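You operate a simulated robot arm through the tools that you are given. There is no shell and no other tool. Be economical: measure what you need, move in short steps, check, and stop when the job is done.

The job below is to be done with a simulated two-armed robot. You get a single attempt, and the scene is never put back.

Task
Press the page button two times.

The check looks at the end state, three seconds after you hand in, the way a careful person would. Anything else that was tipped, shoved, dropped, spilled or broken makes it a failure.

Robot
Two 7-joint arms with two-finger parallel grippers on one trunk, on a base that drives. Base frame: it is fixed to the floor where the robot stands at the start and does not move with it; the origin is under the middle of the robot, x ahead of it, y to its left, z up; the surface under the hand at the start is at about z = 750. Readings come in mm, degrees, newtons and seconds.
The left shoulder is at the start at [70, 163, 1170], the right one opposite. With the tool pointing down near the work surface each hand reaches from about 360 to 880 mm from the robot's upright axis, wherever it stands, measured 20 degrees to its own side. Places, roughly: page button [600, 0, 900]. Payload 3.43 kg a hand.
The tool frame of a hand sits at the grasp point between the pads (the TCP): z along the fingers, y along the line on which they close. The tips reach 34 mm beyond it. The gripper opens to 128 mm. The fingers are 24 mm wide and 12 mm thick; the gripper's body (48 by 130 mm) begins 96 mm behind the TCP.
Orientation is that of the tool frame in the base frame, as [roll, pitch, yaw] about the fixed x, y, z axes, in that order (R = Rz(yaw) Ry(pitch) Rx(roll)). With the fingers straight down and closing along the base's y, the tool's x points along the base's -x, its y along +y and its z along -z.

Tools
- The arms move only by the tool play_rows. It takes "left_rows", "right_rows" or both (then of equal length, played together; a hand with none holds still); each is a list of rows, each an object (a shift or turn left out is 0, a gripper value left out holds the last) with "rotation": the turn, a rotation vector about the base's x, y, z in degrees, a list of three; "travel": the shift along the base's x, y, z in mm, a list of three; "jaw": the finger opening in mm, from 0 to 128. In form: [{"rotation": [wx, wy, wz], "travel": [tx, ty, tz], "jaw": jaw}, ...]. A call has 1 to 10 rows; each row is the pose to reach, as a shift and turn from the pose commanded when the call began. A row lasts 0.2 s, in which the tool goes at most 50 mm and 8.6 degrees; a call with a longer step from one row to the next is refused whole, and so is a gripper value outside its range. Where a pose cannot be reached the arm comes as near as it can. A force on the tool above 40 N (or 10 N above the force at the start of the call, whichever is more), or a blocked arm, ends the call early, and 0.2 s more pass. The fingers move at their own pace (about 153 mm/s each) and stop on an object; they squeeze with about 43 N. The grip force told is the motor's: it shows also when the fingers shut on nothing. Time passes only in rows, and 0.2 s behind the last, so rows that repeat a pose let the fingers close. It gives the time, the measured TCP pose, the force on the tool (base axes), the opening and the grip force at its end, in the units of the frame above (readings bear some noise), with the torque about the TCP (base axes, N m) and any sound that the robot's microphone picked up.
- Cameras (640 x 400 px; columns grow to the right, rows downward): "scene" is now at [140, -0.2, 1407.8]; the picture's right is [-0.05, -1.00, 0.00], its down [-0.56, 0.03, -0.83] and it looks along [0.83, -0.04, -0.56] (base axes); focal length 249 px, centre (320, 200). "left" rides on the left gripper at [76, 11, -160] in its tool frame; the picture's right is [-0.15, 0.99, 0.00], its down [-0.88, -0.13, -0.46] and it looks along [-0.45, -0.07, 0.89] (tool axes); focal length 234 px, centre (320, 200). "right" rides on the right gripper at [76, -11, -160] in its tool frame; the picture's right is [0.15, 0.99, 0.00], its down [-0.88, 0.13, -0.46] and it looks along [-0.45, 0.07, 0.89] (tool axes); focal length 234 px, centre (320, 200).
- capture(camera): a new picture of that camera. It takes no simulated time.
- lift_body(by): slides the trunk up (or, below 0, down) by that many mm; the arms and the scene camera ride with it, the base frame stays. It gives what a move gives, with no picture.
- drive_base(legs): drives the robot by 1 to 6 legs, each [ahead, left, turn to the left] in mm, mm and degrees, along the robot's own axes; the way and the turn of a leg run together, so that a leg with both is an arc; at most 1500 mm and 180 degrees a leg. The arms and the cameras ride along, it lands a little off, and it stops where it bumps. It gives what a move gives.
- pan_tilt(pan, tilt): turns the head with the scene camera to pan (to the left, within 86 degrees either way) and tilt (down, from -29 to 69), counted from straight ahead of the robot. It gives what a move gives.
- probe_pixels(camera, pixels): there is no depth. For up to 12 entries [column, row, z] of the newest picture of that camera ("zoom" is the newest enlarged one), the place [x, y] in the base frame at which the ray of that pixel passes the height z, good to about 2 mm, but the place of the scene camera against the robot may be out by one fixed shift of up to 12 mm in any direction. It takes no simulated time.
- inspect(camera, box): a new picture of the part [left, top, right, bottom] of that camera's present view, enlarged. It takes no simulated time.
- job_done(): hands the job in; it is judged then, once.

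Work in short steps. Measure before you move; look again where a grasp or a placing could have gone wrong, and mend it. You have 80 turns and 58 pictures in all, those below and enlarged ones among them. Open the grippers and draw the arms clear of the work before you hand the job in, unless the task says otherwise; then end with one line.

The tools are called after "Call:" as a command line: name --argument value ..., lists and objects as JSON in quotes. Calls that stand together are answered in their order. play_rows: Moves the arms, as the interface text tells. Its arguments: {"type":"object","properties":{"left_rows":{"type":"array","items":{"type":"object","properties":{"rotation":{"type":"array","items":{"type":"number"}},"travel":{"type":"array","items":{"type":"number"}},"jaw":{"type":"number"}}}},"right_rows":{"type":"array","items":{"type":"object","properties":{"rotation":{"type":"array","items":{"type":"number"}},"travel":{"type":"array","items":{"type":"number"}},"jaw":{"type":"number"}}}}},"required":[]} The other tools are called the same way: lift_body (by) slides the trunk up or down; drive_base (legs) drives the base; pan_tilt (pan, tilt) turns the head that bears the scene camera; capture (camera) takes a picture; probe_pixels (camera, pixels) gives the place at which the rays of pixels pass given heights; inspect (camera, box) takes an enlarged picture of a part of a camera's view; job_done () hands the job in.

At the start:

```text
time_s: 0.0
left_ee_pos: [408.5, 170.1, 1176.0]
left_orientation: [179.9, 0.0, -180.0]
left_ft_force: [-0.1, -0.7, -0.8]
left_moment: [-0.01, -0.01, -0.03]
left_width: 127.7
left_grip_force: 0.0
right_ee_pos: [405.4, -173.8, 1202.1]
right_orientation: [180.0, 0.1, 179.8]
right_ft_force: [0.1, 0.0, -0.2]
right_moment: [0.01, 0.0, -0.03]
right_width: 128.0
right_grip_force: 0.1
trunk travel left (down, up): [-650.0, 290.0]
robot x, y, heading: [-0.4, -1.9, -0.2]
head pan, tilt: [-2.8, 33.9]
```

scene: 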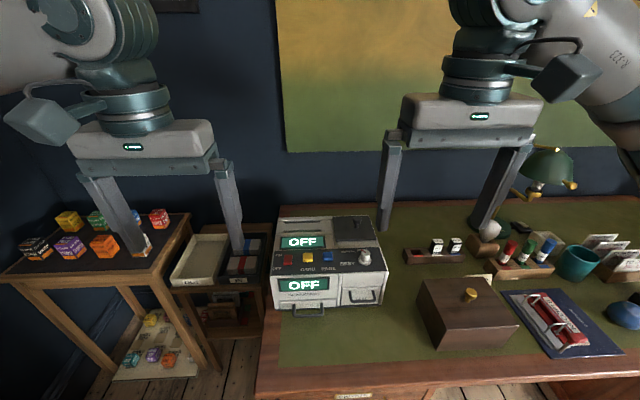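
right: 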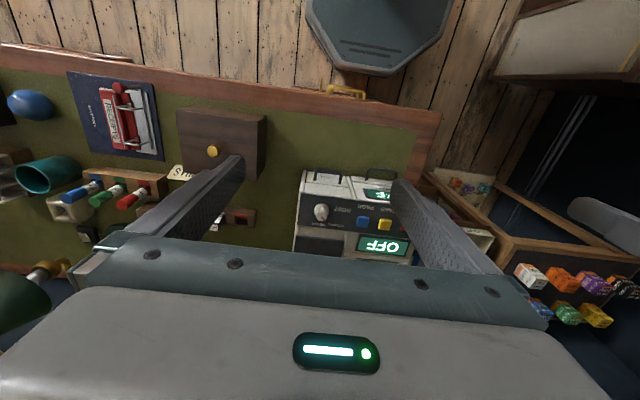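
left: 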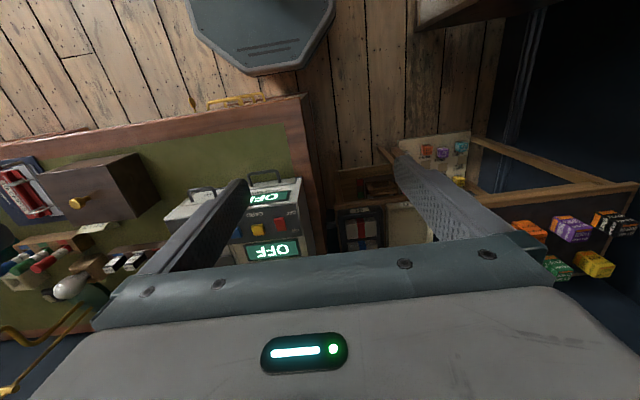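

The device at about (325,258) in the scene view has red, yellow and blue buttons; I enlarge it to read the labels.

Call:
inspect --camera "scene" --box '[260, 205, 400, 325]'

Call:
inspect --camera "right" --box '[290, 160, 430, 270]'

```text
3.33 times, centred on (330, 265) of scene
```

zoom: 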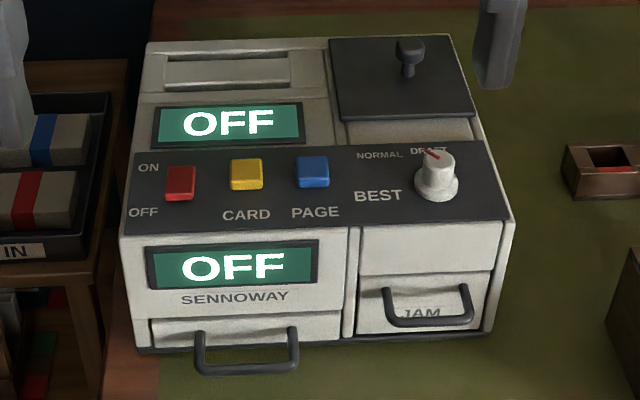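

```text
3.64 times, centred on (360, 215) of right
```

zoom: 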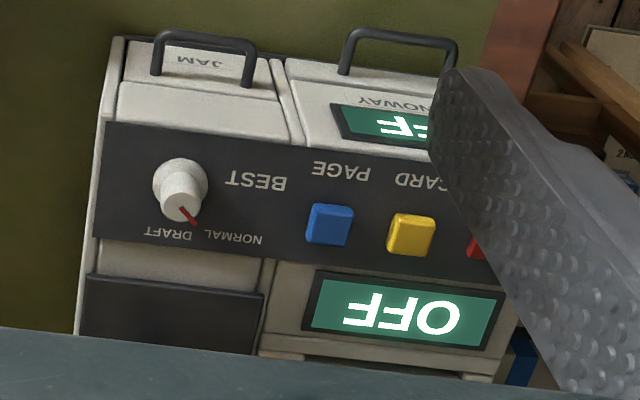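

The blue button is the PAGE button: zoom (313,170) in the scene view, and about (363,221) in the right view. I probe both at several heights.

Call:
probe_pixels --camera "right" --pixels '[[362.7, 220.5, 860], [362.7, 220.5, 880], [362.7, 220.5, 900], [362.7, 220.5, 920], [384, 224, 900], [321, 211, 900]]'

Call:
probe_pixels --camera "scene" --pixels '[[328, 255.5, 860], [328, 255.5, 880], [328, 255.5, 900], [328, 255.5, 920], [308, 256.5, 900]]'

```text
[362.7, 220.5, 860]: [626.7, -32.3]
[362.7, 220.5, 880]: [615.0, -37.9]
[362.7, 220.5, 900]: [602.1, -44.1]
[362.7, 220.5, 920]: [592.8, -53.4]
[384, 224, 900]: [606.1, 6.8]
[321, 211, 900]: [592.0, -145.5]
```

```text
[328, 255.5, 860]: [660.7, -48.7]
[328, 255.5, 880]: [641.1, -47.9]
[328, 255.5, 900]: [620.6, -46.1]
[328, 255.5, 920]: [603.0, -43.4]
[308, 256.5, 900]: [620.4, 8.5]
```

Both rays agree on the button at about y=-45, z≈900. I bring the closed right hand above it at a safe height and look again.

Call:
play_rows --right_rows '[{"travel": [28, 19, -20], "jaw": 0}, {"travel": [56, 37, -40], "jaw": 0}, {"travel": [84, 56, -60], "jaw": 0}, {"travel": [112, 74, -80], "jaw": 0}, {"travel": [140, 93, -100], "jaw": 0}, {"travel": [168, 111, -120], "jaw": 0}, {"travel": [196, 130, -140], "jaw": 0}, {"travel": [196, 130, -140], "jaw": 0}]'

Call:
capture --camera "right"

Call:
capture --camera "scene"

```text
time_s: 1.8
left_ee_pos: [405.5, 168.3, 1175.7]
left_orientation: [179.9, -0.1, -180.0]
left_ft_force: [-0.3, 0.1, -0.8]
left_moment: [0.0, -0.02, 0.0]
left_width: 127.9
left_grip_force: 0.0
right_ee_pos: [601.4, -44.0, 1061.2]
right_orientation: [179.9, 0.1, 179.9]
right_ft_force: [-0.6, -0.2, 0.7]
right_moment: [0.0, -0.04, 0.02]
right_width: 0.2
right_grip_force: 33.1
trunk travel left (down, up): [-650.0, 290.0]
robot x, y, heading: [1.7, 1.6, 0.3]
head pan, tilt: [-2.8, 33.9]
```

```text
52 pictures are left
```

right: 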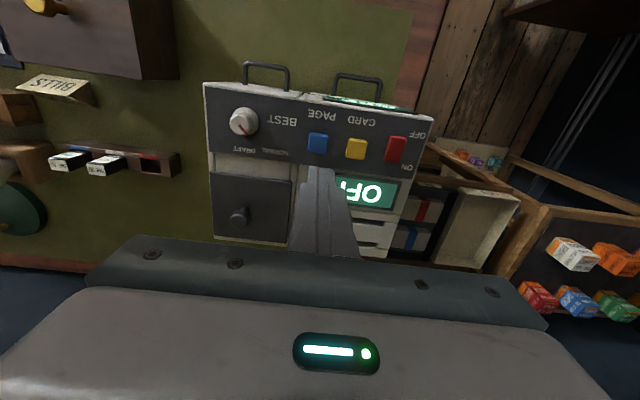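

```text
51 pictures are left
```

scene: 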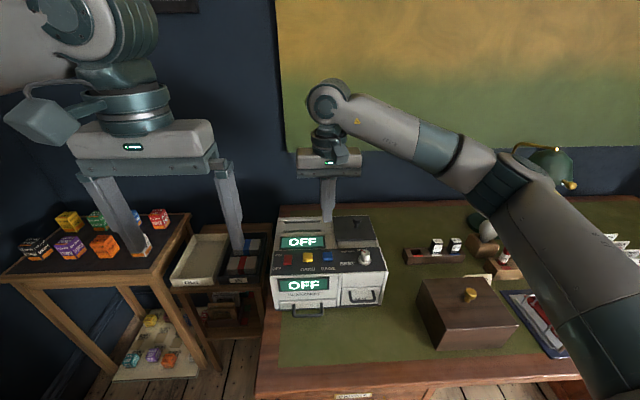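

The blue button is now at about (318,142) in the right view; I enlarge and probe it, and compare with the first ray.

Call:
inspect --camera "right" --box '[270, 100, 430, 200]'

Call:
probe_pixels --camera "right" --pixels '[[318, 142, 860], [318, 142, 880], [318, 142, 900], [318, 142, 920], [356, 148, 880]]'

```text
4.00 times, centred on (350, 150) of right
```

zoom: 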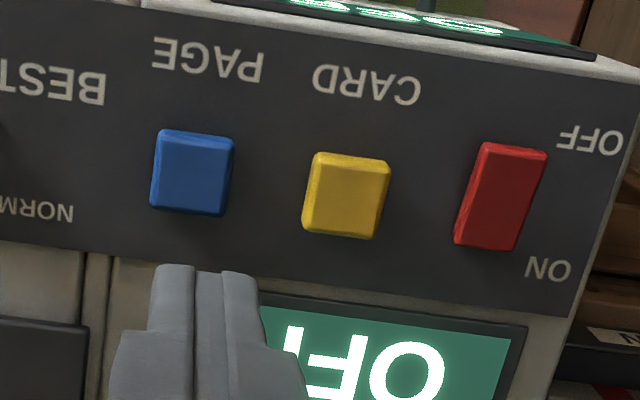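

```text
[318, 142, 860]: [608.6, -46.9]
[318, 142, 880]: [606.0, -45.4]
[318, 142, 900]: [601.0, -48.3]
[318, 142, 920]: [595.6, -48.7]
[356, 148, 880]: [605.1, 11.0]
```

The rays cross at about (600,-46,903). I descend so the tips stand about 15 mm above it.

Call:
play_rows --right_rows '[{"travel": [-1, -2, -40]}, {"travel": [-1, -2, -75]}, {"travel": [-1, -2, -105]}, {"travel": [-1, -2, -105]}]'

Call:
inspect --camera "right" --box '[240, 60, 440, 200]'

Call:
inspect --camera "scene" --box '[260, 205, 400, 325]'

```text
time_s: 2.8
left_ee_pos: [407.0, 169.5, 1176.1]
left_orientation: [179.9, 0.0, 179.9]
left_ft_force: [0.4, -0.5, 0.4]
left_moment: [0.01, 0.0, 0.02]
left_width: 128.0
left_grip_force: 0.1
right_ee_pos: [597.8, -46.9, 957.3]
right_orientation: [179.9, 0.0, 179.9]
right_ft_force: [-1.3, 0.1, 0.2]
right_moment: [0.02, 0.02, 0.03]
right_width: 0.4
right_grip_force: 33.0
trunk travel left (down, up): [-650.0, 290.0]
robot x, y, heading: [4.4, -1.8, 0.0]
head pan, tilt: [-2.8, 33.9]
```

```text
2.86 times, centred on (340, 130) of right
```

zoom: 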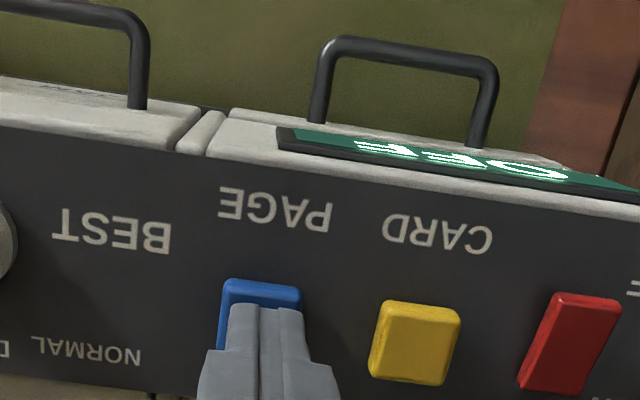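

```text
3.33 times, centred on (330, 265) of scene
```

zoom: 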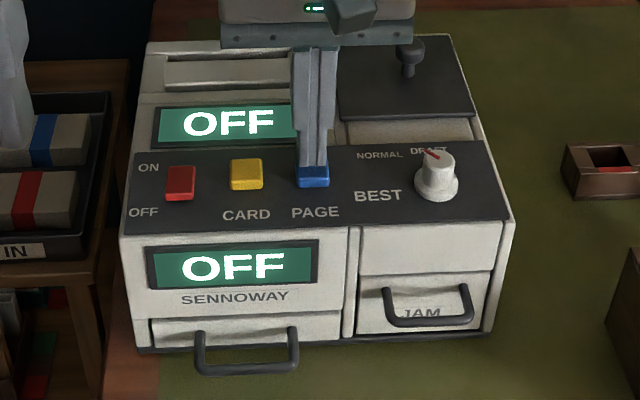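

The tips are centred over the blue button. I lower gently to find contact.

Call:
play_rows --right_rows '[{"travel": [2, 1, -8]}, {"travel": [2, 1, -12]}, {"travel": [2, 1, -15]}, {"travel": [2, 1, -17]}, {"travel": [2, 1, -17]}]'

Call:
inspect --camera "scene" --box '[260, 205, 400, 325]'

```text
time_s: 4.0
left_ee_pos: [406.6, 170.1, 1176.9]
left_orientation: [180.0, 0.0, -179.9]
left_ft_force: [-0.2, -0.1, -0.2]
left_moment: [-0.02, -0.01, 0.0]
left_width: 127.8
left_grip_force: 0.0
right_ee_pos: [602.0, -44.2, 941.7]
right_orientation: [179.8, 0.1, 179.8]
right_ft_force: [-0.8, -0.8, 11.0]
right_moment: [0.01, -0.01, 0.03]
right_width: 0.0
right_grip_force: 33.4
trunk travel left (down, up): [-650.0, 290.0]
robot x, y, heading: [-1.0, -2.2, -0.3]
head pan, tilt: [-2.8, 33.9]
heard: click
```

```text
3.33 times, centred on (330, 265) of scene
```

zoom: 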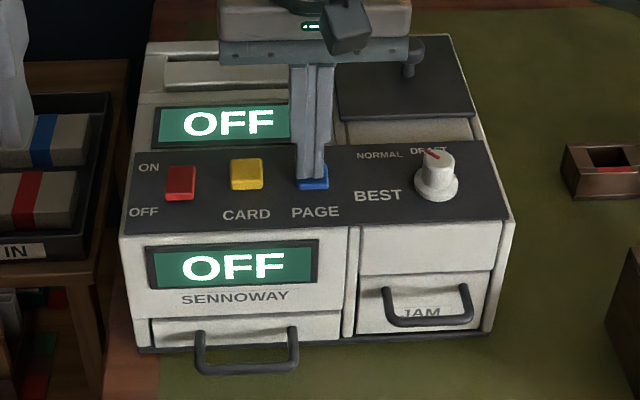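

A click at about 11 N marks the first press. I lift fully so the button is released, and look.

Call:
play_rows --right_rows '[{"travel": [0, 0, 10]}, {"travel": [0, 0, 20]}, {"travel": [0, 0, 20]}]'

Call:
inspect --camera "scene" --box '[260, 205, 400, 325]'

```text
time_s: 4.8
left_ee_pos: [407.2, 168.0, 1174.6]
left_orientation: [-180.0, 0.0, 179.9]
left_ft_force: [-0.1, 0.2, 1.2]
left_moment: [0.01, 0.01, 0.04]
left_width: 127.9
left_grip_force: 0.1
right_ee_pos: [603.2, -44.9, 957.5]
right_orientation: [179.8, 0.0, 179.8]
right_ft_force: [-0.1, 0.5, 0.7]
right_moment: [-0.03, -0.01, -0.01]
right_width: 0.2
right_grip_force: 32.9
trunk travel left (down, up): [-650.0, 290.0]
robot x, y, heading: [3.8, -2.0, -0.1]
head pan, tilt: [-2.8, 33.9]
```

```text
3.33 times, centred on (330, 265) of scene
```

zoom: 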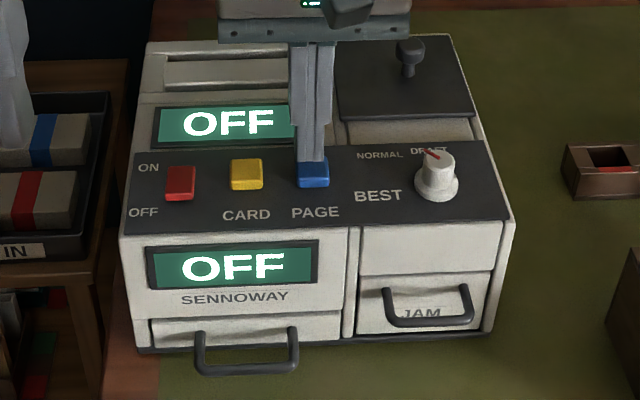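

Button is back up and free of force; the display is unchanged. Second press the same way: back to the depth where it clicked.

Call:
play_rows --right_rows '[{"travel": [-1, 0, -10]}, {"travel": [-1, 0, -15]}, {"travel": [-1, 0, -18]}, {"travel": [-1, 0, -20]}, {"travel": [-1, 0, -20]}]'

Call:
inspect --camera "scene" --box '[260, 205, 400, 325]'

```text
time_s: 6.0
left_ee_pos: [406.9, 169.6, 1176.7]
left_orientation: [180.0, 0.0, -180.0]
left_ft_force: [-0.1, -0.8, 0.0]
left_moment: [-0.03, -0.01, 0.03]
left_width: 128.1
left_grip_force: 0.1
right_ee_pos: [602.0, -45.4, 940.7]
right_orientation: [179.9, 0.2, 179.8]
right_ft_force: [6.2, -0.8, 13.5]
right_moment: [-0.08, -0.18, 0.0]
right_width: 0.0
right_grip_force: 32.8
trunk travel left (down, up): [-650.0, 290.0]
robot x, y, heading: [-1.0, -0.0, -0.4]
head pan, tilt: [-2.8, 33.9]
heard: click
```

```text
3.33 times, centred on (330, 265) of scene
```

zoom: 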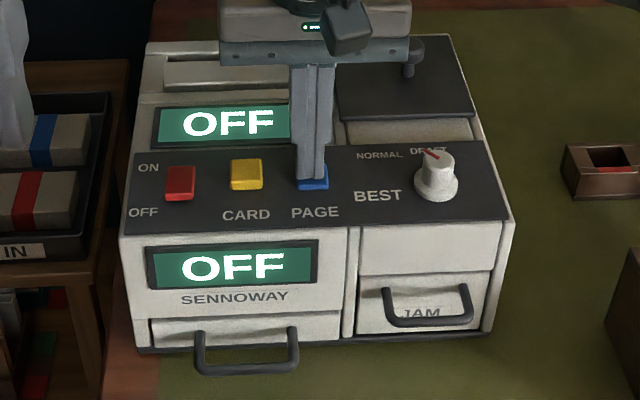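

The second click was heard. I lift straight off, then draw the hand back and open it.

Call:
play_rows --right_rows '[{"travel": [0, 0, 20]}, {"travel": [0, 0, 60]}, {"travel": [0, 0, 105]}, {"travel": [0, 0, 150]}, {"travel": [-30, -20, 180]}, {"travel": [-60, -40, 200], "jaw": 128}, {"travel": [-95, -65, 220], "jaw": 128}, {"travel": [-130, -88, 235], "jaw": 128}, {"travel": [-165, -110, 250], "jaw": 128}, {"travel": [-190, -128, 260], "jaw": 128}]'

Call:
capture --camera "scene"

Call:
inspect --camera "scene" --box '[260, 205, 400, 325]'

```text
time_s: 8.2
left_ee_pos: [406.8, 168.7, 1176.1]
left_orientation: [180.0, 0.0, -180.0]
left_ft_force: [-0.7, 0.2, 0.4]
left_moment: [0.03, -0.03, 0.02]
left_width: 127.9
left_grip_force: 0.1
right_ee_pos: [408.4, -175.3, 1197.2]
right_orientation: [179.9, 0.0, 179.9]
right_ft_force: [-0.8, 0.0, 0.2]
right_moment: [0.0, -0.03, 0.02]
right_width: 128.0
right_grip_force: 0.0
trunk travel left (down, up): [-650.0, 290.0]
robot x, y, heading: [0.3, 0.4, 0.1]
head pan, tilt: [-2.8, 33.9]
```

```text
44 pictures are left
```

scene: 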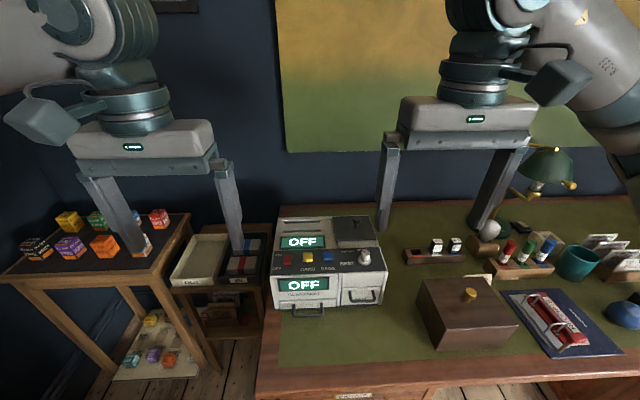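

```text
3.33 times, centred on (330, 265) of scene
```

zoom: 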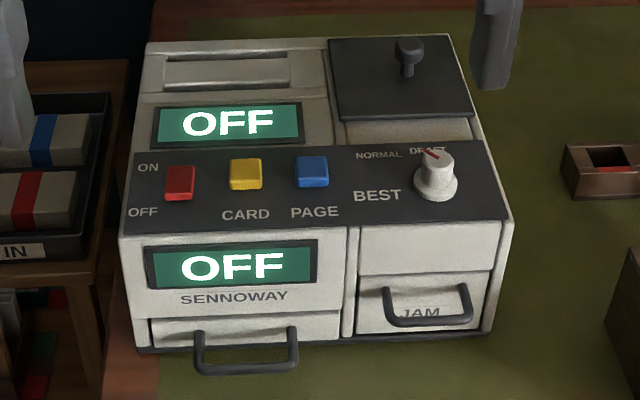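

Two clicks were heard with a full release between them, and nothing else in the scene moved. I was asked only for two presses, so I leave the power switch as it was and hand in.

Call:
job_done

```text
The job is handed in.
```

I pressed the page button twice and heard a click each time, but the machine was off throughout (its displays read OFF), and I left the power switch alone since the task didn't mention it.
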